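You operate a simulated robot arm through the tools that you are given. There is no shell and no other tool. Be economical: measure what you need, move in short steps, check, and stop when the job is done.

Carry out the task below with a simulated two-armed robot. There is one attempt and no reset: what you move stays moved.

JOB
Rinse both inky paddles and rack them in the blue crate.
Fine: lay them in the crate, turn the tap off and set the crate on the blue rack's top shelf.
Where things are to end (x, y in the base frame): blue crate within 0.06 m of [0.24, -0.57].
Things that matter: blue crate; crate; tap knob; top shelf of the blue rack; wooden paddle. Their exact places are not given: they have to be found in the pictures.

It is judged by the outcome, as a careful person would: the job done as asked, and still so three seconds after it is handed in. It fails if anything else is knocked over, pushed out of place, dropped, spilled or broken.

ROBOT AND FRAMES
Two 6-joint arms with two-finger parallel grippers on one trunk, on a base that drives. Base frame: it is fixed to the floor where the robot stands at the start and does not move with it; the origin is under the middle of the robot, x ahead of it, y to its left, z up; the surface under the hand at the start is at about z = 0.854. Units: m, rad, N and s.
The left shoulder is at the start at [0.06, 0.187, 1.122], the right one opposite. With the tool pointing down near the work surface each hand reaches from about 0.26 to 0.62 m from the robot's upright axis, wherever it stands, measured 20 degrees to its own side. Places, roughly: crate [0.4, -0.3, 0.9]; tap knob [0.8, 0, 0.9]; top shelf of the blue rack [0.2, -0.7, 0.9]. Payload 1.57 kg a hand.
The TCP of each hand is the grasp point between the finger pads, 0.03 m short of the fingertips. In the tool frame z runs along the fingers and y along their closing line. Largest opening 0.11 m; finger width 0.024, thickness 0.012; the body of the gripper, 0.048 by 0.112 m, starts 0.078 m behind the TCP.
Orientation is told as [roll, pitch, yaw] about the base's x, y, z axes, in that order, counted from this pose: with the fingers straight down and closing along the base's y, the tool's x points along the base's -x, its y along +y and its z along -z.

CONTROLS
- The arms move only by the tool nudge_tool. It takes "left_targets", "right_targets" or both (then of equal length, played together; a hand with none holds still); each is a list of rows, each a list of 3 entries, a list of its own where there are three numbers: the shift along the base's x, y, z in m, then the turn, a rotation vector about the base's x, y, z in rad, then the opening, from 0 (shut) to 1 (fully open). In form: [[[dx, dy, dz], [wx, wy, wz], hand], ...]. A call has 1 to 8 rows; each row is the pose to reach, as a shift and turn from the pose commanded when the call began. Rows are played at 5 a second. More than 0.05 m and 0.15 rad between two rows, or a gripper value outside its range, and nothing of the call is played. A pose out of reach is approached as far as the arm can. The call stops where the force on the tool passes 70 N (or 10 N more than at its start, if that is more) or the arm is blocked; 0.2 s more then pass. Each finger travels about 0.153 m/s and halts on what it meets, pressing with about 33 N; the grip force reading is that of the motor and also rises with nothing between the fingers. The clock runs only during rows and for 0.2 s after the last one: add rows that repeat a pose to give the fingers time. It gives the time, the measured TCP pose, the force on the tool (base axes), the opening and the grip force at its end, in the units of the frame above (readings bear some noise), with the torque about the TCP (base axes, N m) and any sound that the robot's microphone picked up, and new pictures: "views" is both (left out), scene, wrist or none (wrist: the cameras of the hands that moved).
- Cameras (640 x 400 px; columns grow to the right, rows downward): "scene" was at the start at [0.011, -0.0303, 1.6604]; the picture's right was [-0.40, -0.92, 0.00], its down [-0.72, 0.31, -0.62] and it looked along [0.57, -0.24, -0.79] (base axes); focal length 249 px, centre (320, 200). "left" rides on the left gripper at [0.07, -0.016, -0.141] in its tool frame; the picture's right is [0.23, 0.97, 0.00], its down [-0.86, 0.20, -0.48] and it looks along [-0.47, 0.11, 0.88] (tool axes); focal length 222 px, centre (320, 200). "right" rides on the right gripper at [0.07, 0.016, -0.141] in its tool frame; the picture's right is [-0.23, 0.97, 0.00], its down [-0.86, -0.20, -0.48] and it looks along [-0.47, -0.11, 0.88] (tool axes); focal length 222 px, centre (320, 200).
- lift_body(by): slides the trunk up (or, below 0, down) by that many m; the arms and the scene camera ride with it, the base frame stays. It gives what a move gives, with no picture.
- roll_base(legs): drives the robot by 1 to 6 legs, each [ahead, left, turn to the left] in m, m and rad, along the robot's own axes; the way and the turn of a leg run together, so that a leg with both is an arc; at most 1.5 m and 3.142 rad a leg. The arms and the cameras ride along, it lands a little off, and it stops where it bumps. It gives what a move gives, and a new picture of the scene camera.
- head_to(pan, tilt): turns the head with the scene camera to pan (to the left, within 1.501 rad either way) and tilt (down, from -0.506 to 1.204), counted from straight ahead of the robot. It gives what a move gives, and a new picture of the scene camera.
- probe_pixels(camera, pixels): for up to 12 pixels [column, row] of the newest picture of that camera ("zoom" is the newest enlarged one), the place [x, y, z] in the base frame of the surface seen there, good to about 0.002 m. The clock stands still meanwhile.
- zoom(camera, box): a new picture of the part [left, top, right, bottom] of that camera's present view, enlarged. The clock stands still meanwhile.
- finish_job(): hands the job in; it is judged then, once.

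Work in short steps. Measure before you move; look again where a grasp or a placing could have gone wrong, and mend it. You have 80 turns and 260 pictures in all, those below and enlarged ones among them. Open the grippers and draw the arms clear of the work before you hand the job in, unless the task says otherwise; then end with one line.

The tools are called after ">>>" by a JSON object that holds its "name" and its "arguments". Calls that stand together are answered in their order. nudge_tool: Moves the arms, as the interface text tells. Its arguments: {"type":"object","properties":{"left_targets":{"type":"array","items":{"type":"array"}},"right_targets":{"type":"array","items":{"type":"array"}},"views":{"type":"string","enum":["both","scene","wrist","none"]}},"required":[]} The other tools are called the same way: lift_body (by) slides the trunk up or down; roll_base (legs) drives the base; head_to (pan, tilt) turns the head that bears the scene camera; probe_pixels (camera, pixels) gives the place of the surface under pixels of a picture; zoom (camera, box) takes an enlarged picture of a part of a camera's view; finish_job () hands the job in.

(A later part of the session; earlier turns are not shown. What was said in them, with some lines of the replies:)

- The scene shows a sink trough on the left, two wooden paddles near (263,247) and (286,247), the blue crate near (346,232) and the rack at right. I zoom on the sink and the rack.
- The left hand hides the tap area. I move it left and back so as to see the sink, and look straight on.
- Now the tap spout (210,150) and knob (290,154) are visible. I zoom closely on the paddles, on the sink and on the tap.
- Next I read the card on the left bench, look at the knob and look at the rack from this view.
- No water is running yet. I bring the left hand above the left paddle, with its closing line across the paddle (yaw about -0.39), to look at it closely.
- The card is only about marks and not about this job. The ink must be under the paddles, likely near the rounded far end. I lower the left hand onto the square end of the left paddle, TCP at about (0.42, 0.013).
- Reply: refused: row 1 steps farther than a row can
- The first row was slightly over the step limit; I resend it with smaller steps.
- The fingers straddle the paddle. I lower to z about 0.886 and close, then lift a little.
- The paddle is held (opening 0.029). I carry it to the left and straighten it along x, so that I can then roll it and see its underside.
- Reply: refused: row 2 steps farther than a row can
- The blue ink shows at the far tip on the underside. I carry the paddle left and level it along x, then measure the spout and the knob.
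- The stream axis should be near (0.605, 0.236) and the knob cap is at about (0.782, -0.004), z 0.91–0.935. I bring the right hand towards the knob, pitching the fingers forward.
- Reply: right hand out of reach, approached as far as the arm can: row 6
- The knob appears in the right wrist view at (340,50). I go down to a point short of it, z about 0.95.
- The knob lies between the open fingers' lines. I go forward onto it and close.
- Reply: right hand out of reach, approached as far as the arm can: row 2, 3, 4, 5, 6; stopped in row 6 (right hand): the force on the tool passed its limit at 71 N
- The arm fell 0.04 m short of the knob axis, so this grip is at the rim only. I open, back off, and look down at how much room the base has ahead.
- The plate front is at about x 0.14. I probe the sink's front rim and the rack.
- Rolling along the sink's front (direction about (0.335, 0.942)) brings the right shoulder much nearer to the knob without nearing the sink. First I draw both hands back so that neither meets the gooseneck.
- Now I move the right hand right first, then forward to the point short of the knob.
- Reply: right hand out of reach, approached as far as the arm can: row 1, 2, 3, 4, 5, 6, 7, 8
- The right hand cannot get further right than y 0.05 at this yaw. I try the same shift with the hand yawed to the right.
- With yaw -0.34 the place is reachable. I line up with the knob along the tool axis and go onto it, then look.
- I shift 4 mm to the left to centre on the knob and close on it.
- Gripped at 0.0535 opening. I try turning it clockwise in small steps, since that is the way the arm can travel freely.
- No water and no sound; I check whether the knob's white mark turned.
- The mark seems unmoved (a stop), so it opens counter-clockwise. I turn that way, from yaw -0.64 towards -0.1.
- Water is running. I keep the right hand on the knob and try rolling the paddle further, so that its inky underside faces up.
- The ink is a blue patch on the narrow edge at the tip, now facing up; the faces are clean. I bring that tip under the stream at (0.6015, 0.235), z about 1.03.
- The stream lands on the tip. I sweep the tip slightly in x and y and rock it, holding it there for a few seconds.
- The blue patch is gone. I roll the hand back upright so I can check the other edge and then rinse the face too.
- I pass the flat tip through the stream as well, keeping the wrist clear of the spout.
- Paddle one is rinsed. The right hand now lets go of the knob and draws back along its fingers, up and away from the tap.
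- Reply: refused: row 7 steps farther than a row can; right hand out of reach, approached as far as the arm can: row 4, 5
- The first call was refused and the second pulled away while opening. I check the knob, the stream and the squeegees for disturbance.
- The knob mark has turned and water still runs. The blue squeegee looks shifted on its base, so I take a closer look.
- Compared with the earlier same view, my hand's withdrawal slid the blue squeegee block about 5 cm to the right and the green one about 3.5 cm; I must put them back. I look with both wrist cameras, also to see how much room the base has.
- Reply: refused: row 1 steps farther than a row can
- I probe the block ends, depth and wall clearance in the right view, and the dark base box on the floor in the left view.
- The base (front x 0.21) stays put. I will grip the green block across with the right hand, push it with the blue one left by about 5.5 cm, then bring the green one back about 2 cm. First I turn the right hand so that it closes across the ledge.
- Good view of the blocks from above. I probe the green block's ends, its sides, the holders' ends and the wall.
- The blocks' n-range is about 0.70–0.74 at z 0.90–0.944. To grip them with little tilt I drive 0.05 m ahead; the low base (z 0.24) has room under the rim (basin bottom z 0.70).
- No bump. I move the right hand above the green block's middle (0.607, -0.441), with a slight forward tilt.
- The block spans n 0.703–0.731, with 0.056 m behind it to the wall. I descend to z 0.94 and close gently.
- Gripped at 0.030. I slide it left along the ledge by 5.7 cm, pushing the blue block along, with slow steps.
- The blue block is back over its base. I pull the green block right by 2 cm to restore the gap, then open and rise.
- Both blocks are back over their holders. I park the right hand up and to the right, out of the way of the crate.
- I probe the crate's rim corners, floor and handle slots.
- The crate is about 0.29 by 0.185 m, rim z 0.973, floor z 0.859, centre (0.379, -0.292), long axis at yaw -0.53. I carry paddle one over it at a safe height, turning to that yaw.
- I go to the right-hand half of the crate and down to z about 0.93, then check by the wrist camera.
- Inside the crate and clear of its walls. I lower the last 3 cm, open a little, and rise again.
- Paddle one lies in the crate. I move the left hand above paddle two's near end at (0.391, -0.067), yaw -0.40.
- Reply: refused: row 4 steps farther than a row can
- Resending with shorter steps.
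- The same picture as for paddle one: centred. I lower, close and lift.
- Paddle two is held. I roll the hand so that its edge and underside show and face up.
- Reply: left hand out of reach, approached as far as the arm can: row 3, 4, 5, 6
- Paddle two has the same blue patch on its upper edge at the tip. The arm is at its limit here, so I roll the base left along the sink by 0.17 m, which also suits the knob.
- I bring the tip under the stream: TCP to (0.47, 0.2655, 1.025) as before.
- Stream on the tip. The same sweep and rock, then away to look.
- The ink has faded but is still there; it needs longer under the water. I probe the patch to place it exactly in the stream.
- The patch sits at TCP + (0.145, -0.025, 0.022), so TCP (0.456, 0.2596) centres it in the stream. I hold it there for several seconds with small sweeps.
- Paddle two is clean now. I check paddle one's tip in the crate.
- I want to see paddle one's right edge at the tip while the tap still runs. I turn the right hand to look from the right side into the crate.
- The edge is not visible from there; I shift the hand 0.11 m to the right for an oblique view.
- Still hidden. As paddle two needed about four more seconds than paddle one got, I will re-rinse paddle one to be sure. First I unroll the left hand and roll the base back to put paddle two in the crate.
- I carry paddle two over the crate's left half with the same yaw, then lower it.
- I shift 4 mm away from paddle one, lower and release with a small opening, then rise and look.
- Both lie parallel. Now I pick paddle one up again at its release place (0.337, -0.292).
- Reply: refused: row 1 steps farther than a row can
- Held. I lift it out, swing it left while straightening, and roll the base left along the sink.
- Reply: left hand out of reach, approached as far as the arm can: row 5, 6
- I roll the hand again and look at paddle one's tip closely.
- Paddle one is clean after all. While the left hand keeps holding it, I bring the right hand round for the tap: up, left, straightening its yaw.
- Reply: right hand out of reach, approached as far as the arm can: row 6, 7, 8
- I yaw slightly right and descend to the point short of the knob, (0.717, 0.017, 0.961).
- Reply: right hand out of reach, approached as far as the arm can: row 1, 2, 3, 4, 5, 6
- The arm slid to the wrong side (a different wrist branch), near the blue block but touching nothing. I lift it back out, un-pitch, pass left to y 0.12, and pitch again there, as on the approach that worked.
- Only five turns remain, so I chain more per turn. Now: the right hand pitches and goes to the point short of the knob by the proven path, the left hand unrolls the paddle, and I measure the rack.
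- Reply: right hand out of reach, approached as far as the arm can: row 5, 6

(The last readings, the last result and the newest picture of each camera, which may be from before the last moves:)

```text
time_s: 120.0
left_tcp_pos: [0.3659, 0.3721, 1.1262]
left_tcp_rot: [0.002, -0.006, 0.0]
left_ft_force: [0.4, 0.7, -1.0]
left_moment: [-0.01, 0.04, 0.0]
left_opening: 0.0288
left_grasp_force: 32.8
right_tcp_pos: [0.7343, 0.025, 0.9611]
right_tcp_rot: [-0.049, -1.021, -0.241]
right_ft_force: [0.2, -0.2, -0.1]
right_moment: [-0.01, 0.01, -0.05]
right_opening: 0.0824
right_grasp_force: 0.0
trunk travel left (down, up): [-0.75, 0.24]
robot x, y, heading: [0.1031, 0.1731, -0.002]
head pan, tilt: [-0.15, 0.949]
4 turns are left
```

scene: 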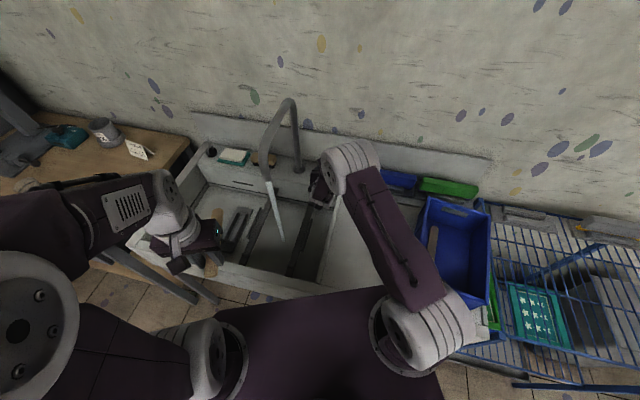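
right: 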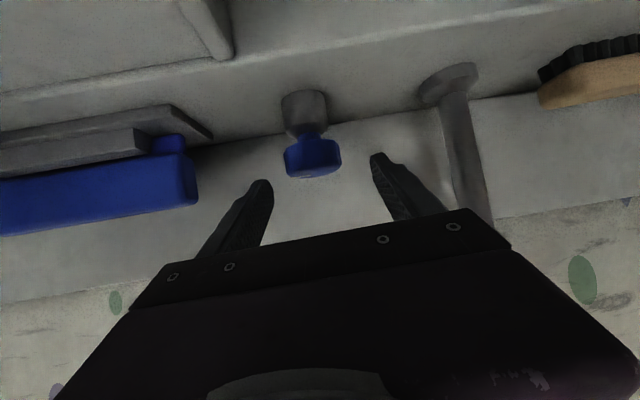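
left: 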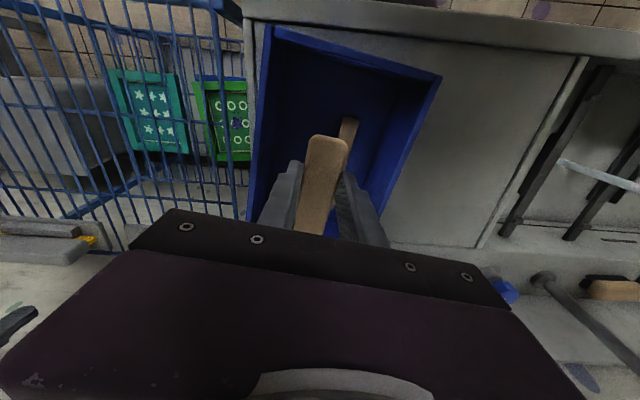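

Tap rack measured; the right hand is exactly short of the knob. This turn I chain: grip the knob, turn it off clockwise in four ratcheted strokes, retreat the proven way, check the stream, roll back, and lay paddle one in the crate.

>>> {"name": "nudge_tool", "arguments": {"right_targets": [[[0.025, -0.012, -0.02], [0, 0, 0], 0.75], [[0.049, -0.023, -0.041], [0, 0, 0], 0.75], [[0.049, -0.023, -0.041], [0, 0, 0], 0.5], [[0.049, -0.023, -0.041], [0, 0, 0], 0.3], [[0.049, -0.023, -0.041], [0, 0, 0], 0.2], [[0.049, -0.023, -0.041], [0, 0, 0], 0.2]], "views": "none"}}

>>> {"name": "nudge_tool", "arguments": {"right_targets": [[[0, 0, 0], [0, 0, -0.1], 0.2], [[0, 0, 0], [0, 0, -0.2], 0.2], [[0, 0, 0], [0, 0, -0.3], 0.2], [[0, 0, 0], [0, 0, -0.4], 0.2], [[0, 0, 0], [0, 0, -0.52], 0.2], [[0, 0, 0], [0, 0, -0.52], 0.2], [[0, 0, 0], [0, 0, -0.52], 0.5], [[0, 0, 0], [0, 0, -0.52], 0.7]], "views": "none"}}

>>> {"name": "nudge_tool", "arguments": {"right_targets": [[[0, 0, 0], [0, 0, 0.1], 0.7], [[0, 0, 0], [0, 0, 0.2], 0.7], [[0, 0, 0], [0, 0, 0.3], 0.7], [[0, 0, 0], [0, 0, 0.4], 0.7], [[0, 0, 0], [0, 0, 0.52], 0.7], [[0, 0, 0], [0, 0, 0.52], 0.45], [[0, 0, 0], [0, 0, 0.52], 0.2], [[0, 0, 0], [0, 0, 0.52], 0.2]], "views": "none"}}

>>> {"name": "nudge_tool", "arguments": {"right_targets": [[[0, 0, 0], [0, 0, -0.1], 0.2], [[0, 0, 0], [0, 0, -0.2], 0.2], [[0, 0, 0], [0, 0, -0.3], 0.2], [[0, 0, 0], [0, 0, -0.4], 0.2], [[0, 0, 0], [0, 0, -0.52], 0.2], [[0, 0, 0], [0, 0, -0.52], 0.2], [[0, 0, 0], [0, 0, -0.52], 0.5], [[0, 0, 0], [0, 0, -0.52], 0.7]], "views": "none"}}

>>> {"name": "nudge_tool", "arguments": {"right_targets": [[[0, 0, 0], [0, 0, 0.1], 0.7], [[0, 0, 0], [0, 0, 0.2], 0.7], [[0, 0, 0], [0, 0, 0.3], 0.7], [[0, 0, 0], [0, 0, 0.4], 0.7], [[0, 0, 0], [0, 0, 0.52], 0.7], [[0, 0, 0], [0, 0, 0.52], 0.45], [[0, 0, 0], [0, 0, 0.52], 0.2], [[0, 0, 0], [0, 0, 0.52], 0.2]], "views": "none"}}

>>> {"name": "nudge_tool", "arguments": {"right_targets": [[[0, 0, 0], [0, 0, -0.1], 0.2], [[0, 0, 0], [0, 0, -0.2], 0.2], [[0, 0, 0], [0, 0, -0.3], 0.2], [[0, 0, 0], [0, 0, -0.4], 0.2], [[0, 0, 0], [0, 0, -0.52], 0.2], [[0, 0, 0], [0, 0, -0.52], 0.2], [[0, 0, 0], [0, 0, -0.52], 0.5], [[0, 0, 0], [0, 0, -0.52], 0.7]], "views": "none"}}

>>> {"name": "nudge_tool", "arguments": {"right_targets": [[[0, 0, 0], [0, 0, 0.1], 0.7], [[0, 0, 0], [0, 0, 0.2], 0.7], [[0, 0, 0], [0, 0, 0.3], 0.7], [[0, 0, 0], [0, 0, 0.4], 0.7], [[0, 0, 0], [0, 0, 0.52], 0.7], [[0, 0, 0], [0, 0, 0.52], 0.45], [[0, 0, 0], [0, 0, 0.52], 0.2], [[0, 0, 0], [0, 0, 0.52], 0.2]], "views": "none"}}

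>>> {"name": "nudge_tool", "arguments": {"right_targets": [[[0, 0, 0], [0, 0, -0.1], 0.2], [[0, 0, 0], [0, 0, -0.2], 0.2], [[0, 0, 0], [0, 0, -0.3], 0.2], [[0, 0, 0], [0, 0, -0.4], 0.2], [[0, 0, 0], [0, 0, -0.52], 0.2], [[0, 0, 0], [0, 0, -0.52], 0.2], [[0, 0, 0], [0, 0, -0.52], 0.5], [[0, 0, 0], [0, 0, -0.52], 0.75]], "views": "none"}}

>>> {"name": "nudge_tool", "arguments": {"right_targets": [[[0, 0, 0], [0, 0, 0.1], 0.75], [[0, 0, 0], [0, 0, 0.2], 0.75], [[0, 0, 0], [0, 0, 0.3], 0.75], [[0, 0, 0], [0, 0, 0.4], 0.75], [[0, 0, 0], [0, 0, 0.52], 0.75]], "views": "none"}}

>>> {"name": "nudge_tool", "arguments": {"right_targets": [[[-0.03, 0.01, 0.02], [0, 0, 0], 0.75], [[-0.06, 0.02, 0.04], [0, 0, 0], 0.75], [[-0.09, 0.03, 0.07], [0, 0, 0], 0.75], [[-0.12, 0.045, 0.1], [0, 0, 0], 0.75], [[-0.15, 0.06, 0.13], [0, 0, 0], 0.75], [[-0.18, 0.08, 0.16], [0, 0, 0], 0.75], [[-0.21, 0.1, 0.19], [0, 0, 0], 0.75], [[-0.235, 0.12, 0.21], [0, 0, 0], 0.75]], "views": "scene"}}

>>> {"name": "zoom", "arguments": {"camera": "scene", "box": [220, 110, 480, 270]}}

>>> {"name": "nudge_tool", "arguments": {"right_targets": [[[-0.01, 0, 0.005], [0.03, 0.124, 0], 0.8], [[-0.02, 0, 0.01], [0.06, 0.248, 0], 0.8], [[-0.03, 0, 0.015], [0.09, 0.371, 0], 0.8], [[-0.04, 0, 0.02], [0.12, 0.495, 0], 0.8], [[-0.05, -0.0, 0.025], [0.15, 0.619, 0], 0.8], [[-0.06, -0.02, 0.03], [0.18, 0.743, 0], 0.8], [[-0.07, -0.04, 0.035], [0.21, 0.866, 0], 0.8], [[-0.08, -0.06, 0.04], [0.243, 0.99, 0], 0.8]], "views": "none"}}

>>> {"name": "nudge_tool", "arguments": {"right_targets": [[[-0.01, -0.045, 0.005], [0, 0, 0], 0.8], [[-0.02, -0.09, 0.01], [0, 0, 0], 0.8], [[-0.03, -0.135, 0.015], [0, 0, 0], 0.8], [[-0.04, -0.18, 0.02], [0, 0, 0], 0.8], [[-0.05, -0.225, 0.025], [0, 0, 0], 0.8], [[-0.06, -0.27, 0.03], [0, 0, 0], 0.8], [[-0.07, -0.315, 0.035], [0, 0, 0], 0.8], [[-0.08, -0.36, 0.04], [0, 0, 0], 0.8]], "views": "none"}}

>>> {"name": "roll_base", "arguments": {"legs": [[-0.052, -0.165, 0]]}}

```text
time_s: 121.4
left_tcp_pos: [0.3661, 0.3724, 1.1262]
left_tcp_rot: [0.0, -0.004, -0.001]
left_ft_force: [-0.7, 0.4, 0.2]
left_moment: [0.01, 0.03, -0.02]
left_opening: 0.0287
left_grasp_force: 33.0
right_tcp_pos: [0.784, 0.001, 0.9187]
right_tcp_rot: [-0.049, -1.018, -0.242]
right_ft_force: [2.7, 0.6, -3.3]
right_moment: [0.7, -0.52, 0.0]
right_opening: 0.054
right_grasp_force: 45.0
trunk travel left (down, up): [-0.75, 0.24]
robot x, y, heading: [0.1012, 0.1681, -0.003]
head pan, tilt: [-0.15, 0.949]
```

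```text
time_s: 123.2
left_tcp_pos: [0.3654, 0.3721, 1.1274]
left_tcp_rot: [-0.001, -0.004, 0.001]
left_ft_force: [0.1, -0.4, -0.5]
left_moment: [0.01, 0.04, 0.0]
left_opening: 0.0287
left_grasp_force: 32.9
right_tcp_pos: [0.7826, 0.0005, 0.9181]
right_tcp_rot: [-0.056, -1.021, -0.76]
right_ft_force: [-1.4, 0.2, -0.4]
right_moment: [-0.02, 0.01, -0.01]
right_opening: 0.0771
right_grasp_force: 0.1
trunk travel left (down, up): [-0.75, 0.24]
robot x, y, heading: [0.1001, 0.1668, -0.003]
head pan, tilt: [-0.15, 0.949]
```

```text
time_s: 125.0
left_tcp_pos: [0.3661, 0.3725, 1.1263]
left_tcp_rot: [0.0, -0.003, 0.001]
left_ft_force: [-0.6, 0.0, -1.5]
left_moment: [0.02, 0.05, 0.0]
left_opening: 0.0287
left_grasp_force: 32.5
right_tcp_pos: [0.7824, 0.0023, 0.9191]
right_tcp_rot: [-0.046, -1.021, -0.244]
right_ft_force: [-0.4, 3.1, -0.1]
right_moment: [1.72, -0.03, 0.02]
right_opening: 0.0535
right_grasp_force: 44.9
trunk travel left (down, up): [-0.75, 0.24]
robot x, y, heading: [0.1013, 0.1666, 0.0]
head pan, tilt: [-0.15, 0.949]
```

```text
time_s: 126.8
left_tcp_pos: [0.3662, 0.3712, 1.1269]
left_tcp_rot: [0.0, -0.002, 0.0]
left_ft_force: [0.0, -0.1, -0.4]
left_moment: [0.0, 0.01, 0.04]
left_opening: 0.0289
left_grasp_force: 33.0
right_tcp_pos: [0.7814, -0.0003, 0.9187]
right_tcp_rot: [-0.055, -1.022, -0.759]
right_ft_force: [0.8, 0.6, 0.6]
right_moment: [0.01, 0.02, -0.02]
right_opening: 0.0768
right_grasp_force: 0.2
trunk travel left (down, up): [-0.75, 0.24]
robot x, y, heading: [0.0996, 0.1675, -0.002]
head pan, tilt: [-0.15, 0.949]
```

```text
time_s: 128.6
left_tcp_pos: [0.3668, 0.3729, 1.1269]
left_tcp_rot: [-0.002, -0.003, 0.001]
left_ft_force: [-0.3, 0.0, -0.1]
left_moment: [0.02, 0.01, 0.05]
left_opening: 0.029
left_grasp_force: 32.9
right_tcp_pos: [0.7828, 0.0024, 0.9181]
right_tcp_rot: [-0.047, -1.019, -0.244]
right_ft_force: [0.0, 4.2, -0.1]
right_moment: [1.87, 0.23, 0.01]
right_opening: 0.0525
right_grasp_force: 44.7
trunk travel left (down, up): [-0.75, 0.24]
robot x, y, heading: [0.1034, 0.1678, 0.0]
head pan, tilt: [-0.15, 0.949]
```

```text
time_s: 130.4
left_tcp_pos: [0.3658, 0.3715, 1.1258]
left_tcp_rot: [-0.001, -0.003, 0.0]
left_ft_force: [0.5, 0.8, -0.6]
left_moment: [-0.01, 0.05, 0.0]
left_opening: 0.0283
left_grasp_force: 32.7
right_tcp_pos: [0.7811, 0.0003, 0.9186]
right_tcp_rot: [-0.052, -1.02, -0.762]
right_ft_force: [0.6, 0.8, 0.7]
right_moment: [0.01, 0.0, 0.01]
right_opening: 0.0771
right_grasp_force: 0.2
trunk travel left (down, up): [-0.75, 0.24]
robot x, y, heading: [0.1016, 0.165, -0.002]
head pan, tilt: [-0.15, 0.949]
```

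```text
time_s: 132.2
left_tcp_pos: [0.3648, 0.3743, 1.1268]
left_tcp_rot: [-0.001, -0.004, 0.0]
left_ft_force: [-0.7, 0.7, -0.5]
left_moment: [-0.01, 0.0, 0.0]
left_opening: 0.0286
left_grasp_force: 33.5
right_tcp_pos: [0.783, 0.0019, 0.9194]
right_tcp_rot: [-0.047, -1.022, -0.246]
right_ft_force: [-1.1, 4.3, -2.4]
right_moment: [1.7, -0.05, 0.02]
right_opening: 0.054
right_grasp_force: 45.3
trunk travel left (down, up): [-0.75, 0.24]
robot x, y, heading: [0.1027, 0.1659, -0.0]
head pan, tilt: [-0.15, 0.949]
```

```text
time_s: 134.0
left_tcp_pos: [0.3665, 0.3723, 1.1273]
left_tcp_rot: [-0.001, -0.001, -0.001]
left_ft_force: [-0.1, 1.0, -0.1]
left_moment: [0.0, 0.04, 0.02]
left_opening: 0.0289
left_grasp_force: 33.2
right_tcp_pos: [0.7812, 0.0005, 0.9188]
right_tcp_rot: [-0.052, -1.021, -0.762]
right_ft_force: [0.4, -0.6, -0.2]
right_moment: [-0.01, 0.01, -0.03]
right_opening: 0.0825
right_grasp_force: 0.1
trunk travel left (down, up): [-0.75, 0.24]
robot x, y, heading: [0.1011, 0.1671, 0.004]
head pan, tilt: [-0.15, 0.949]
```

```text
time_s: 135.2
left_tcp_pos: [0.3656, 0.3707, 1.1273]
left_tcp_rot: [0.001, -0.003, 0.0]
left_ft_force: [0.5, 0.5, -0.1]
left_moment: [-0.02, -0.01, 0.0]
left_opening: 0.0287
left_grasp_force: 33.6
right_tcp_pos: [0.7826, 0.0015, 0.9184]
right_tcp_rot: [-0.046, -1.022, -0.244]
right_ft_force: [-0.3, 0.1, 0.0]
right_moment: [0.03, 0.01, 0.02]
right_opening: 0.0827
right_grasp_force: 0.0
trunk travel left (down, up): [-0.75, 0.24]
robot x, y, heading: [0.1021, 0.1685, -0.002]
head pan, tilt: [-0.15, 0.949]
```

```text
time_s: 137.0
left_tcp_pos: [0.3647, 0.3735, 1.1272]
left_tcp_rot: [-0.001, -0.005, -0.001]
left_ft_force: [0.0, 0.3, 0.2]
left_moment: [-0.01, 0.01, -0.01]
left_opening: 0.0284
left_grasp_force: 33.0
right_tcp_pos: [0.545, 0.122, 1.1289]
right_tcp_rot: [-0.048, -1.021, -0.239]
right_ft_force: [0.7, 0.3, -1.1]
right_moment: [0.0, -0.02, 0.02]
right_opening: 0.0825
right_grasp_force: 0.0
trunk travel left (down, up): [-0.75, 0.24]
robot x, y, heading: [0.0982, 0.1691, 0.001]
head pan, tilt: [-0.15, 0.949]
```

scene: 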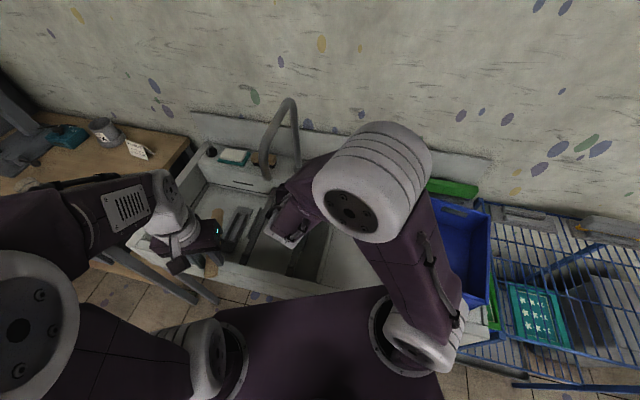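

```text
2.46 times, centred on (350, 190) of scene
```

zoom: 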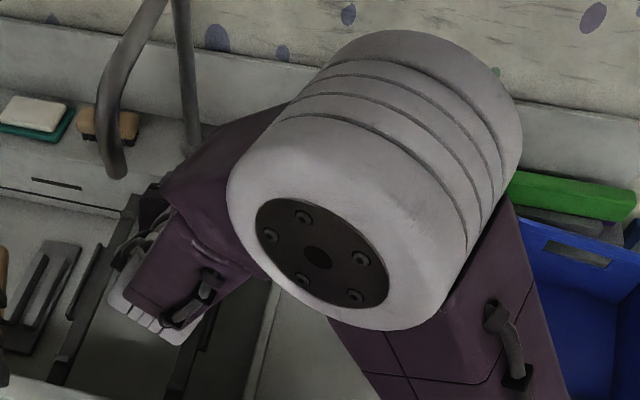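

```text
time_s: 138.8
left_tcp_pos: [0.3659, 0.3721, 1.1261]
left_tcp_rot: [0.001, -0.002, 0.001]
left_ft_force: [0.6, -0.3, -0.2]
left_moment: [-0.01, -0.01, 0.0]
left_opening: 0.0286
left_grasp_force: 33.3
right_tcp_pos: [0.4673, 0.062, 1.1705]
right_tcp_rot: [-0.049, 0.001, -0.24]
right_ft_force: [0.7, -0.2, 1.3]
right_moment: [-0.03, 0.02, -0.01]
right_opening: 0.0879
right_grasp_force: 0.1
trunk travel left (down, up): [-0.75, 0.24]
robot x, y, heading: [0.1037, 0.1637, -0.002]
head pan, tilt: [-0.15, 0.949]
```

```text
time_s: 140.6
left_tcp_pos: [0.3657, 0.3714, 1.1274]
left_tcp_rot: [0.002, -0.003, 0.001]
left_ft_force: [0.1, -0.7, -0.1]
left_moment: [0.03, 0.03, 0.0]
left_opening: 0.0289
left_grasp_force: 32.2
right_tcp_pos: [0.3891, -0.3014, 1.2075]
right_tcp_rot: [-0.048, 0.0, -0.239]
right_ft_force: [-0.3, 0.1, -0.1]
right_moment: [0.05, -0.01, -0.02]
right_opening: 0.088
right_grasp_force: 0.1
trunk travel left (down, up): [-0.75, 0.24]
robot x, y, heading: [0.1025, 0.168, -0.001]
head pan, tilt: [-0.15, 0.949]
```

```text
time_s: 142.1
left_tcp_pos: [0.3148, 0.2095, 1.1269]
left_tcp_rot: [-0.001, -0.005, -0.001]
left_ft_force: [-0.1, 0.4, -0.1]
left_moment: [-0.01, 0.0, -0.02]
left_opening: 0.0288
left_grasp_force: 33.2
right_tcp_pos: [0.338, -0.4614, 1.2103]
right_tcp_rot: [-0.053, -0.003, -0.242]
right_ft_force: [0.6, -0.5, -0.4]
right_moment: [-0.04, 0.0, 0.03]
right_opening: 0.0879
right_grasp_force: 0.0
trunk travel left (down, up): [-0.75, 0.24]
robot x, y, heading: [0.0493, -0.0026, 0.006]
head pan, tilt: [-0.15, 0.949]
```

scene: 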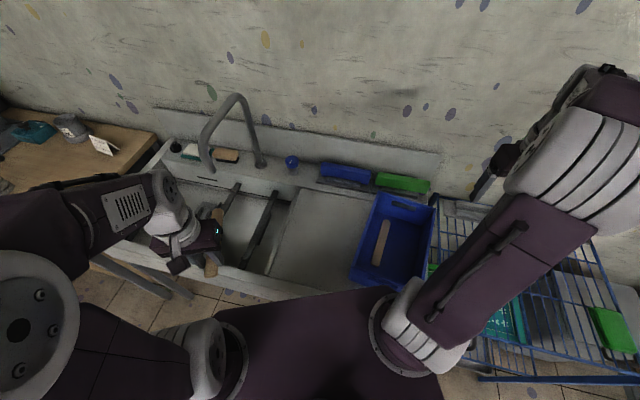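

>>> {"name": "nudge_tool", "arguments": {"right_targets": [[[0, -0.045, 0.01], [0, 0, 0], 0.8], [[0, -0.09, 0.01], [0, 0, 0], 0.8], [[0, -0.11, 0.01], [0, 0, 0], 0.8]], "views": "none"}}

>>> {"name": "nudge_tool", "arguments": {"left_targets": [[[0.006, -0.048, 0], [0, 0, -0.067], 0], [[0.012, -0.096, 0], [0, 0, -0.134], 0], [[0.018, -0.144, 0], [0, 0, -0.2], 0], [[0.024, -0.192, 0], [0, 0, -0.267], 0], [[0.03, -0.24, 0], [0, 0, -0.334], 0], [[0.036, -0.287, -0.01], [0, 0, -0.4], 0], [[0.042, -0.334, -0.02], [0, 0, -0.467], 0], [[0.048, -0.38, -0.04], [0, 0, -0.533], 0]], "views": "scene"}}

```text
time_s: 142.9
left_tcp_pos: [0.3143, 0.2062, 1.1267]
left_tcp_rot: [0.002, -0.003, 0.001]
left_ft_force: [0.1, 0.6, -0.3]
left_moment: [-0.02, -0.01, 0.0]
left_opening: 0.0286
left_grasp_force: 32.8
right_tcp_pos: [0.337, -0.5751, 1.2195]
right_tcp_rot: [-0.05, -0.004, -0.241]
right_ft_force: [0.0, -0.1, -1.7]
right_moment: [0.05, 0.0, 0.0]
right_opening: 0.0883
right_grasp_force: 0.1
trunk travel left (down, up): [-0.75, 0.24]
robot x, y, heading: [0.0526, 0.0004, 0.001]
head pan, tilt: [-0.15, 0.949]
```

```text
refused: row 8 steps farther than a row can; nothing moved
3 turns are left
```

The tap is off and everything else is in place. Now I lay paddle one in the crate, clear the left hand, bring the right hand over the middle of the crate's left wall (0.428, -0.2125), grip the rim and lift a little.

>>> {"name": "nudge_tool", "arguments": {"left_targets": [[[0.006, -0.048, 0], [0, 0, -0.067], 0], [[0.012, -0.096, 0], [0, 0, -0.134], 0], [[0.018, -0.144, 0], [0, 0, -0.2], 0], [[0.024, -0.192, 0], [0, 0, -0.267], 0], [[0.03, -0.24, 0], [0, 0, -0.334], 0], [[0.036, -0.286, -0.01], [0, 0, -0.4], 0], [[0.042, -0.332, -0.02], [0, 0, -0.467], 0], [[0.048, -0.376, -0.035], [0, 0, -0.533], 0]], "views": "none"}}

>>> {"name": "nudge_tool", "arguments": {"left_targets": [[[-0.01, -0.042, -0.005], [0, 0, 0], 0], [[-0.02, -0.084, -0.01], [0, 0, 0], 0], [[-0.0255, -0.1215, -0.02], [0, 0, 0], 0], [[-0.0255, -0.1215, -0.065], [0, 0, 0], 0], [[-0.0255, -0.1215, -0.11], [0, 0, 0], 0], [[-0.0255, -0.1215, -0.15], [0, 0, 0], 0], [[-0.0255, -0.1215, -0.18], [0, 0, 0], 0], [[-0.0255, -0.1215, -0.196], [0, 0, 0], 0]], "views": "none"}}

>>> {"name": "nudge_tool", "arguments": {"left_targets": [[[0, 0, 0], [0, 0, 0], 0.36], [[0, 0, 0], [0, 0, 0], 0.38], [[0, 0, 0.035], [0, 0, 0], 0.38], [[0, 0, 0.075], [0, 0, 0], 0.38], [[0, 0, 0.115], [0, 0, 0], 0.38], [[0, 0, 0.155], [0, 0, 0], 0.38], [[0, 0.04, 0.175], [0, 0, 0], 0.38], [[0, 0.085, 0.185], [0, 0, 0], 0.38]], "views": "wrist"}}

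>>> {"name": "nudge_tool", "arguments": {"left_targets": [[[0, 0.045, 0.01], [0, 0, 0.06], 0.5], [[0, 0.09, 0.02], [0, 0, 0.12], 0.5], [[0, 0.135, 0.02], [0, 0, 0.18], 0.5], [[0, 0.18, 0.02], [0, 0, 0.24], 0.5], [[0, 0.225, 0.02], [0, 0, 0.3], 0.5], [[0, 0.27, 0.02], [0, 0, 0.36], 0.5], [[0, 0.315, 0.02], [0, 0, 0.42], 0.5], [[0, 0.36, 0.02], [0, 0, 0.5], 0.5]], "views": "none"}}

>>> {"name": "nudge_tool", "arguments": {"right_targets": [[[0.011, 0.045, -0.01], [0.01, 0, -0.036], 0.55], [[0.023, 0.09, -0.02], [0.02, 0, -0.073], 0.55], [[0.034, 0.136, -0.03], [0.03, 0, -0.11], 0.55], [[0.045, 0.181, -0.04], [0.04, 0, -0.146], 0.55], [[0.057, 0.226, -0.05], [0.05, 0, -0.183], 0.55], [[0.068, 0.272, -0.06], [0.05, 0, -0.22], 0.55], [[0.08, 0.317, -0.07], [0.05, 0, -0.256], 0.55], [[0.091, 0.3625, -0.08], [0.05, 0, -0.292], 0.55]], "views": "wrist"}}

>>> {"name": "nudge_tool", "arguments": {"right_targets": [[[0, 0, -0.045], [0, 0, 0], 0.55], [[0, 0, -0.09], [0, 0, 0], 0.55], [[0, 0, -0.13], [0, 0, 0], 0.55], [[0, 0, -0.16], [0, 0, 0], 0.55], [[0, 0, -0.175], [0, 0, 0], 0.55], [[0, 0, -0.175], [0, 0, 0], 0.2], [[0, 0, -0.175], [0, 0, 0], 0.0], [[0, 0, -0.175], [0, 0, 0], 0.0]], "views": "wrist"}}

>>> {"name": "nudge_tool", "arguments": {"right_targets": [[[0, 0, 0.01], [0, 0, 0], 0], [[0, 0, 0.025], [0, 0, 0], 0], [[0, 0, 0.04], [0, 0, 0], 0], [[0, 0, 0.06], [0, 0, 0], 0], [[0, 0, 0.08], [0, 0, 0], 0], [[0, 0, 0.08], [0, 0, 0], 0]], "views": "both"}}

>>> {"name": "zoom", "arguments": {"camera": "scene", "box": [270, 130, 530, 320]}}

```text
time_s: 144.7
left_tcp_pos: [0.361, -0.172, 1.0904]
left_tcp_rot: [0.002, -0.003, -0.535]
left_ft_force: [0.3, 0.4, -0.9]
left_moment: [0.03, 0.0, -0.02]
left_opening: 0.0289
left_grasp_force: 32.8
right_tcp_pos: [0.3375, -0.5754, 1.2181]
right_tcp_rot: [-0.048, -0.003, -0.239]
right_ft_force: [-0.6, 0.3, -0.5]
right_moment: [0.0, 0.02, 0.02]
right_opening: 0.088
right_grasp_force: 0.1
trunk travel left (down, up): [-0.75, 0.24]
robot x, y, heading: [0.0492, 0.0009, 0.0]
head pan, tilt: [-0.15, 0.949]
```

```text
time_s: 146.5
left_tcp_pos: [0.3372, -0.2903, 0.8951]
left_tcp_rot: [0.0, -0.002, -0.532]
left_ft_force: [0.7, 0.3, -0.5]
left_moment: [0.01, 0.03, -0.04]
left_opening: 0.0285
left_grasp_force: 33.1
right_tcp_pos: [0.3372, -0.5738, 1.2193]
right_tcp_rot: [-0.049, -0.002, -0.241]
right_ft_force: [-0.6, -1.1, -0.4]
right_moment: [-0.01, 0.01, 0.01]
right_opening: 0.088
right_grasp_force: 0.0
trunk travel left (down, up): [-0.75, 0.24]
robot x, y, heading: [0.0479, -0.0012, 0.004]
head pan, tilt: [-0.15, 0.949]
```

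```text
time_s: 148.3
left_tcp_pos: [0.3361, -0.2043, 1.0815]
left_tcp_rot: [-0.001, -0.006, -0.532]
left_ft_force: [-0.2, 1.0, 0.4]
left_moment: [0.0, 0.0, 0.0]
left_opening: 0.0418
left_grasp_force: 0.1
right_tcp_pos: [0.3376, -0.5723, 1.2213]
right_tcp_rot: [-0.054, -0.004, -0.243]
right_ft_force: [-0.1, 0.4, 0.7]
right_moment: [-0.03, -0.01, -0.03]
right_opening: 0.0879
right_grasp_force: 0.0
trunk travel left (down, up): [-0.75, 0.24]
robot x, y, heading: [0.049, 0.0032, 0.002]
head pan, tilt: [-0.15, 0.949]
```

left: 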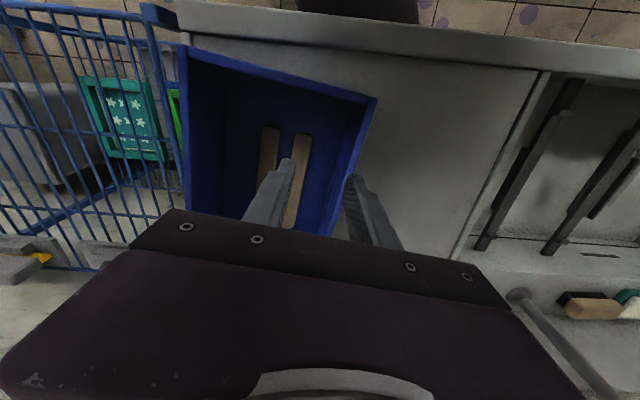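

```text
time_s: 150.1
left_tcp_pos: [0.3375, 0.1574, 1.0997]
left_tcp_rot: [0.0, -0.004, -0.035]
left_ft_force: [-0.6, -0.7, 1.1]
left_moment: [-0.02, -0.02, 0.02]
left_opening: 0.0549
left_grasp_force: 0.1
right_tcp_pos: [0.3374, -0.572, 1.2198]
right_tcp_rot: [-0.05, -0.002, -0.242]
right_ft_force: [0.1, 0.4, 0.2]
right_moment: [-0.01, -0.03, 0.0]
right_opening: 0.0878
right_grasp_force: 0.1
trunk travel left (down, up): [-0.75, 0.24]
robot x, y, heading: [0.051, -0.0006, 0.0]
head pan, tilt: [-0.15, 0.949]
```

```text
time_s: 151.9
left_tcp_pos: [0.3378, 0.156, 1.0994]
left_tcp_rot: [0.0, -0.003, -0.034]
left_ft_force: [-0.1, -0.6, 0.3]
left_moment: [-0.02, 0.01, 0.01]
left_opening: 0.0548
left_grasp_force: 0.0
right_tcp_pos: [0.4266, -0.2113, 1.1389]
right_tcp_rot: [-0.005, 0.015, -0.534]
right_ft_force: [0.0, 0.0, 0.1]
right_moment: [-0.06, 0.03, 0.01]
right_opening: 0.0603
right_grasp_force: 0.0
trunk travel left (down, up): [-0.75, 0.24]
robot x, y, heading: [0.0476, 0.0013, -0.001]
head pan, tilt: [-0.15, 0.949]
```

right: 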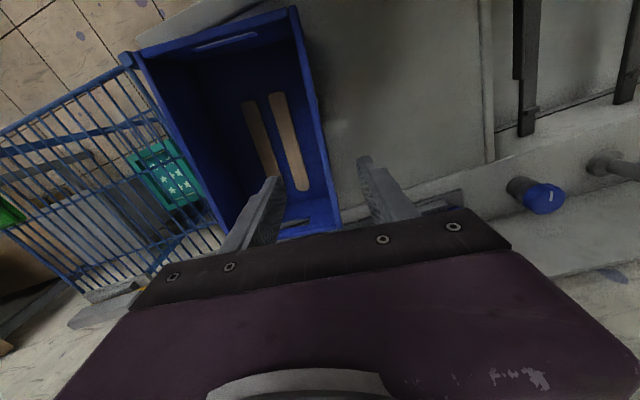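

```text
time_s: 153.7
left_tcp_pos: [0.3379, 0.1555, 1.0999]
left_tcp_rot: [-0.001, -0.002, -0.032]
left_ft_force: [-1.0, 0.0, 1.0]
left_moment: [0.01, -0.01, 0.0]
left_opening: 0.055
left_grasp_force: 0.0
right_tcp_pos: [0.4279, -0.212, 0.9637]
right_tcp_rot: [-0.003, 0.017, -0.532]
right_ft_force: [0.1, -0.1, 0.1]
right_moment: [0.08, -0.22, -0.08]
right_opening: 0.01
right_grasp_force: 27.8
trunk travel left (down, up): [-0.75, 0.24]
robot x, y, heading: [0.0508, 0.0027, 0.005]
head pan, tilt: [-0.15, 0.949]
```

right: 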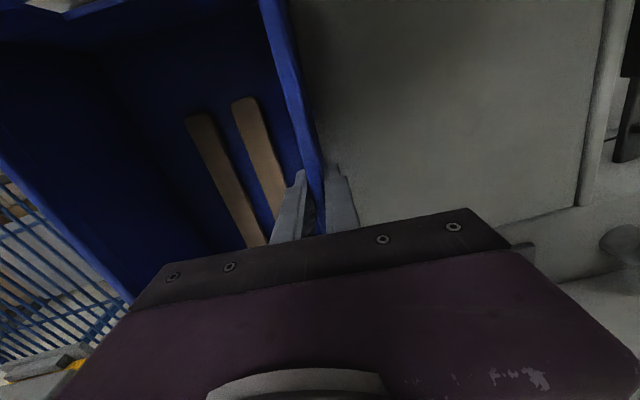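

```text
time_s: 155.1
left_tcp_pos: [0.3378, 0.1538, 1.1006]
left_tcp_rot: [0.003, -0.003, -0.032]
left_ft_force: [-0.2, 0.1, 0.6]
left_moment: [-0.03, -0.02, -0.02]
left_opening: 0.0551
left_grasp_force: 0.0
right_tcp_pos: [0.4287, -0.2116, 1.0441]
right_tcp_rot: [-0.002, 0.018, -0.533]
right_ft_force: [0.6, 0.3, -4.3]
right_moment: [0.42, -0.24, 0.0]
right_opening: 0.0102
right_grasp_force: 28.2
trunk travel left (down, up): [-0.75, 0.24]
robot x, y, heading: [0.049, 0.0028, -0.001]
head pan, tilt: [-0.15, 0.949]
```

scene: 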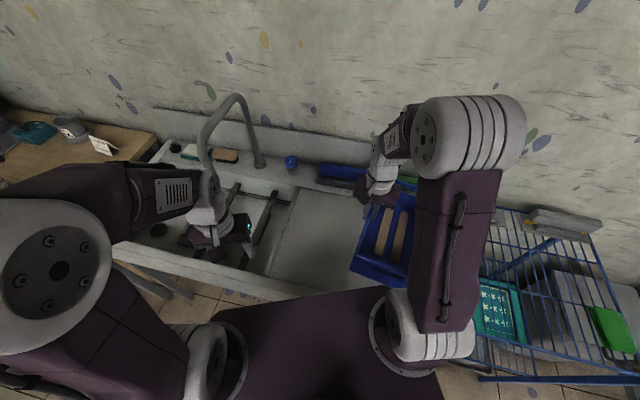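
right: 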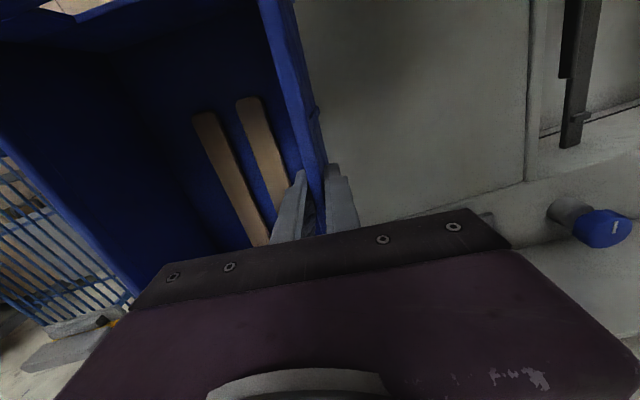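

```text
2.11 times, centred on (400, 225) of scene
2 turns are left
```

zoom: 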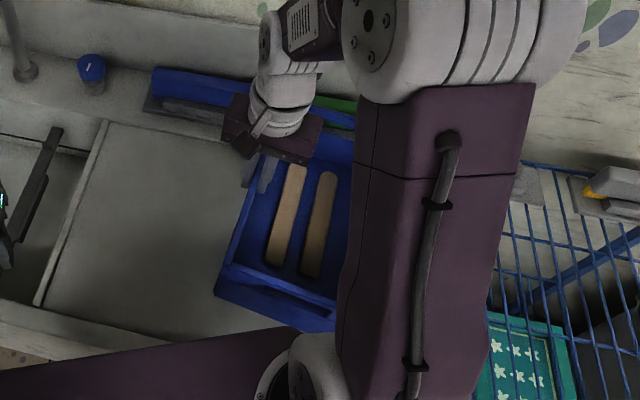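

The crate hangs level from one hand with a light load (about 4 N). I carry it over the rack, turn it 0.19 rad to line up, lower it onto the shelf with its centre near (0.232, -0.592), release, withdraw and look.

>>> {"name": "nudge_tool", "arguments": {"right_targets": [[[-0.02, -0.035, 0.01], [0, 0, 0.024], 0], [[-0.041, -0.071, 0.02], [0, 0, 0.048], 0], [[-0.062, -0.108, 0.03], [0, 0, 0.071], 0], [[-0.083, -0.145, 0.03], [0, 0, 0.095], 0], [[-0.104, -0.182, 0.03], [0, 0, 0.119], 0], [[-0.125, -0.219, 0.03], [0, 0, 0.143], 0], [[-0.146, -0.256, 0.03], [0, 0, 0.167], 0], [[-0.166, -0.2935, 0.03], [0, 0, 0.19], 0]], "views": "none"}}

>>> {"name": "nudge_tool", "arguments": {"right_targets": [[[0, 0, 0], [0, 0, 0], 0], [[0, 0, -0.03], [0, 0, 0], 0], [[0, 0, -0.06], [0, 0, 0], 0], [[0, 0, -0.08], [0, 0, 0], 0], [[0, 0, -0.093], [0, 0, 0], 0], [[0, 0, -0.1], [0, 0, 0], 0], [[0, 0, -0.104], [0, 0, 0], 0], [[0, 0, -0.106], [0, 0, 0], 0]], "views": "both"}}

>>> {"name": "nudge_tool", "arguments": {"right_targets": [[[0, 0, 0], [0, 0, 0], 0.15], [[0, 0, 0], [0, 0, 0], 0.3], [[0, 0, 0], [0, 0, 0], 0.45], [[0, 0, 0.02], [0, 0, 0], 0.45], [[0, 0, 0.06], [0, 0, 0], 0.45], [[0, 0, 0.1], [0, 0, 0], 0.45], [[0, 0, 0.14], [0, 0, 0], 0.45], [[0, 0, 0.18], [0, 0, 0], 0.45]], "views": "wrist"}}

>>> {"name": "nudge_tool", "arguments": {"right_targets": [[[0.015, 0.042, 0.005], [0, 0, 0], 0.8], [[0.03, 0.084, 0.01], [0, 0, 0], 0.8], [[0.045, 0.126, 0.015], [0, 0, 0], 0.8], [[0.06, 0.168, 0.02], [0, 0, 0], 0.8], [[0.075, 0.21, 0.025], [0, 0, 0], 0.8], [[0.09, 0.252, 0.03], [0, 0, 0], 0.8], [[0.105, 0.294, 0.035], [0, 0, 0], 0.8]], "views": "none"}}

>>> {"name": "head_to", "arguments": {"pan": -0.7, "tilt": 1.0}}

>>> {"name": "zoom", "arguments": {"camera": "right", "box": [0, 0, 640, 260]}}

```text
time_s: 156.9
left_tcp_pos: [0.3368, 0.153, 1.1]
left_tcp_rot: [0.003, -0.002, -0.032]
left_ft_force: [0.5, -0.4, -0.3]
left_moment: [0.01, 0.04, 0.0]
left_opening: 0.055
left_grasp_force: 0.1
right_tcp_pos: [0.2614, -0.5059, 1.0742]
right_tcp_rot: [-0.001, 0.017, -0.341]
right_ft_force: [0.4, -0.3, -5.2]
right_moment: [0.45, -0.13, -0.03]
right_opening: 0.0108
right_grasp_force: 28.2
trunk travel left (down, up): [-0.75, 0.24]
robot x, y, heading: [0.0461, 0.0008, 0.001]
head pan, tilt: [-0.15, 0.949]
```

```text
time_s: 158.7
left_tcp_pos: [0.3375, 0.157, 1.1002]
left_tcp_rot: [-0.002, -0.005, -0.034]
left_ft_force: [-0.1, 0.8, 0.5]
left_moment: [0.0, -0.02, -0.01]
left_opening: 0.0548
left_grasp_force: 0.1
right_tcp_pos: [0.262, -0.5041, 0.9707]
right_tcp_rot: [-0.008, 0.012, -0.342]
right_ft_force: [0.6, -1.5, 19.1]
right_moment: [0.34, 0.46, 0.0]
right_opening: 0.0097
right_grasp_force: 28.3
trunk travel left (down, up): [-0.75, 0.24]
robot x, y, heading: [0.051, -0.0005, 0.001]
head pan, tilt: [-0.15, 0.949]
```

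scene: 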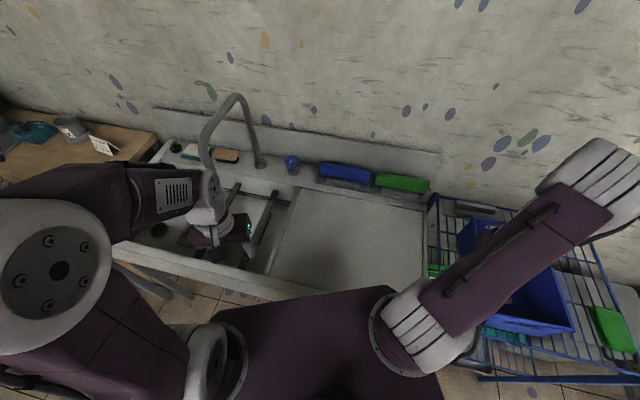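
right: 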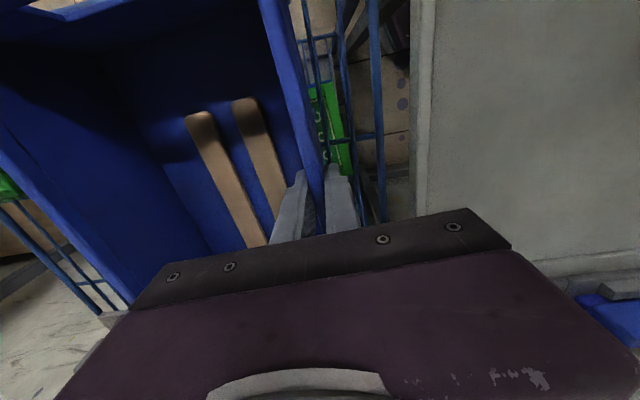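

```text
time_s: 160.5
left_tcp_pos: [0.3372, 0.156, 1.1004]
left_tcp_rot: [0.001, -0.006, -0.033]
left_ft_force: [0.0, -0.1, -1.1]
left_moment: [0.0, -0.01, 0.0]
left_opening: 0.0552
left_grasp_force: 0.2
right_tcp_pos: [0.2609, -0.5037, 1.15]
right_tcp_rot: [-0.004, 0.016, -0.341]
right_ft_force: [0.8, -0.2, 0.0]
right_moment: [0.01, 0.0, -0.03]
right_opening: 0.0495
right_grasp_force: 0.0
trunk travel left (down, up): [-0.75, 0.24]
robot x, y, heading: [0.0514, 0.0006, 0.001]
head pan, tilt: [-0.15, 0.949]
```

right: 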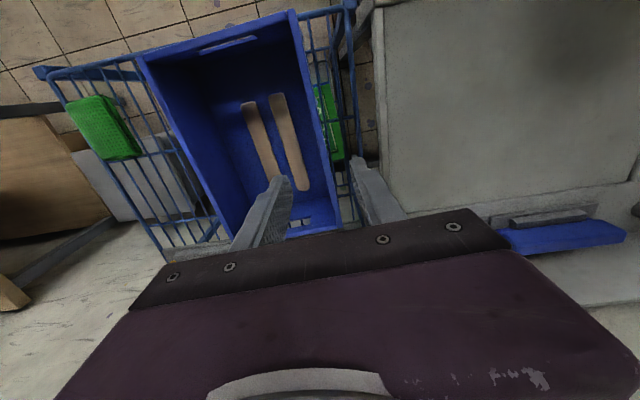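

```text
time_s: 162.1
left_tcp_pos: [0.3375, 0.1561, 1.1001]
left_tcp_rot: [0.001, -0.004, -0.033]
left_ft_force: [-0.1, 0.9, 0.0]
left_moment: [0.01, -0.01, 0.05]
left_opening: 0.055
left_grasp_force: 0.0
right_tcp_pos: [0.3683, -0.2085, 1.1843]
right_tcp_rot: [-0.004, 0.016, -0.343]
right_ft_force: [-0.2, 0.2, -0.2]
right_moment: [-0.03, 0.02, 0.01]
right_opening: 0.0879
right_grasp_force: 0.0
trunk travel left (down, up): [-0.75, 0.24]
robot x, y, heading: [0.0513, -0.0001, 0.008]
head pan, tilt: [-0.15, 0.949]
```

```text
time_s: 163.1
left_tcp_pos: [0.3374, 0.154, 1.1002]
left_tcp_rot: [0.001, -0.003, -0.033]
left_ft_force: [-0.1, 0.0, -0.4]
left_moment: [0.0, 0.01, 0.01]
left_opening: 0.055
left_grasp_force: 0.2
right_tcp_pos: [0.3669, -0.2103, 1.1829]
right_tcp_rot: [-0.004, 0.016, -0.343]
right_ft_force: [-0.5, 0.0, 0.5]
right_moment: [-0.01, -0.01, 0.01]
right_opening: 0.0879
right_grasp_force: 0.1
trunk travel left (down, up): [-0.75, 0.24]
robot x, y, heading: [0.0521, 0.0003, 0.003]
head pan, tilt: [-0.7, 1.0]
```

scene: 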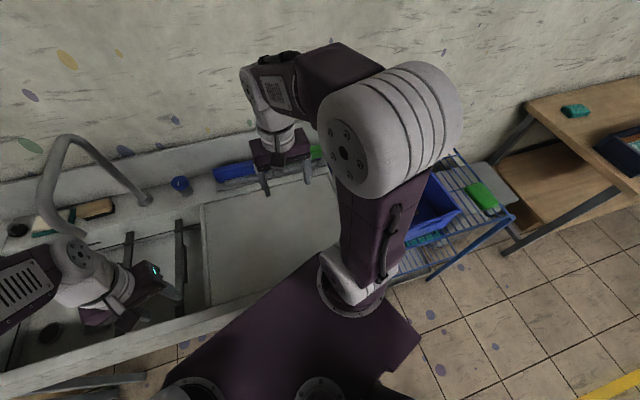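

```text
1.00 times, centred on (320, 130) of right (not enlarged: the box is as wide or as high as the picture)
1 turns are left
```

zoom: 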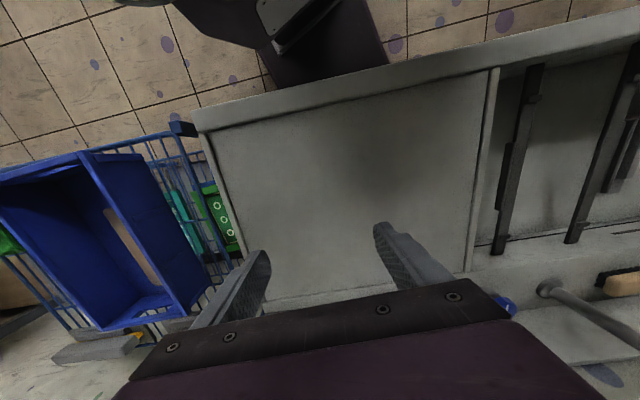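

The crate stands level on the rack's top shelf with both rinsed paddles in it. The tap is off, the grippers are open and the arms are clear, so I hand the job in.

>>> {"name": "finish_job", "arguments": {}}

```text
The job is handed in.
```

I rinsed both paddles clean and laid them in the blue crate, turned the tap off, and set the crate on the rack's top shelf at about (0.23, -0.59), estimated from the hand's position at release; on the way I knocked the blue and green squeegee blocks on the sink ledge a few centimetres sideways and slid them back onto their holders.
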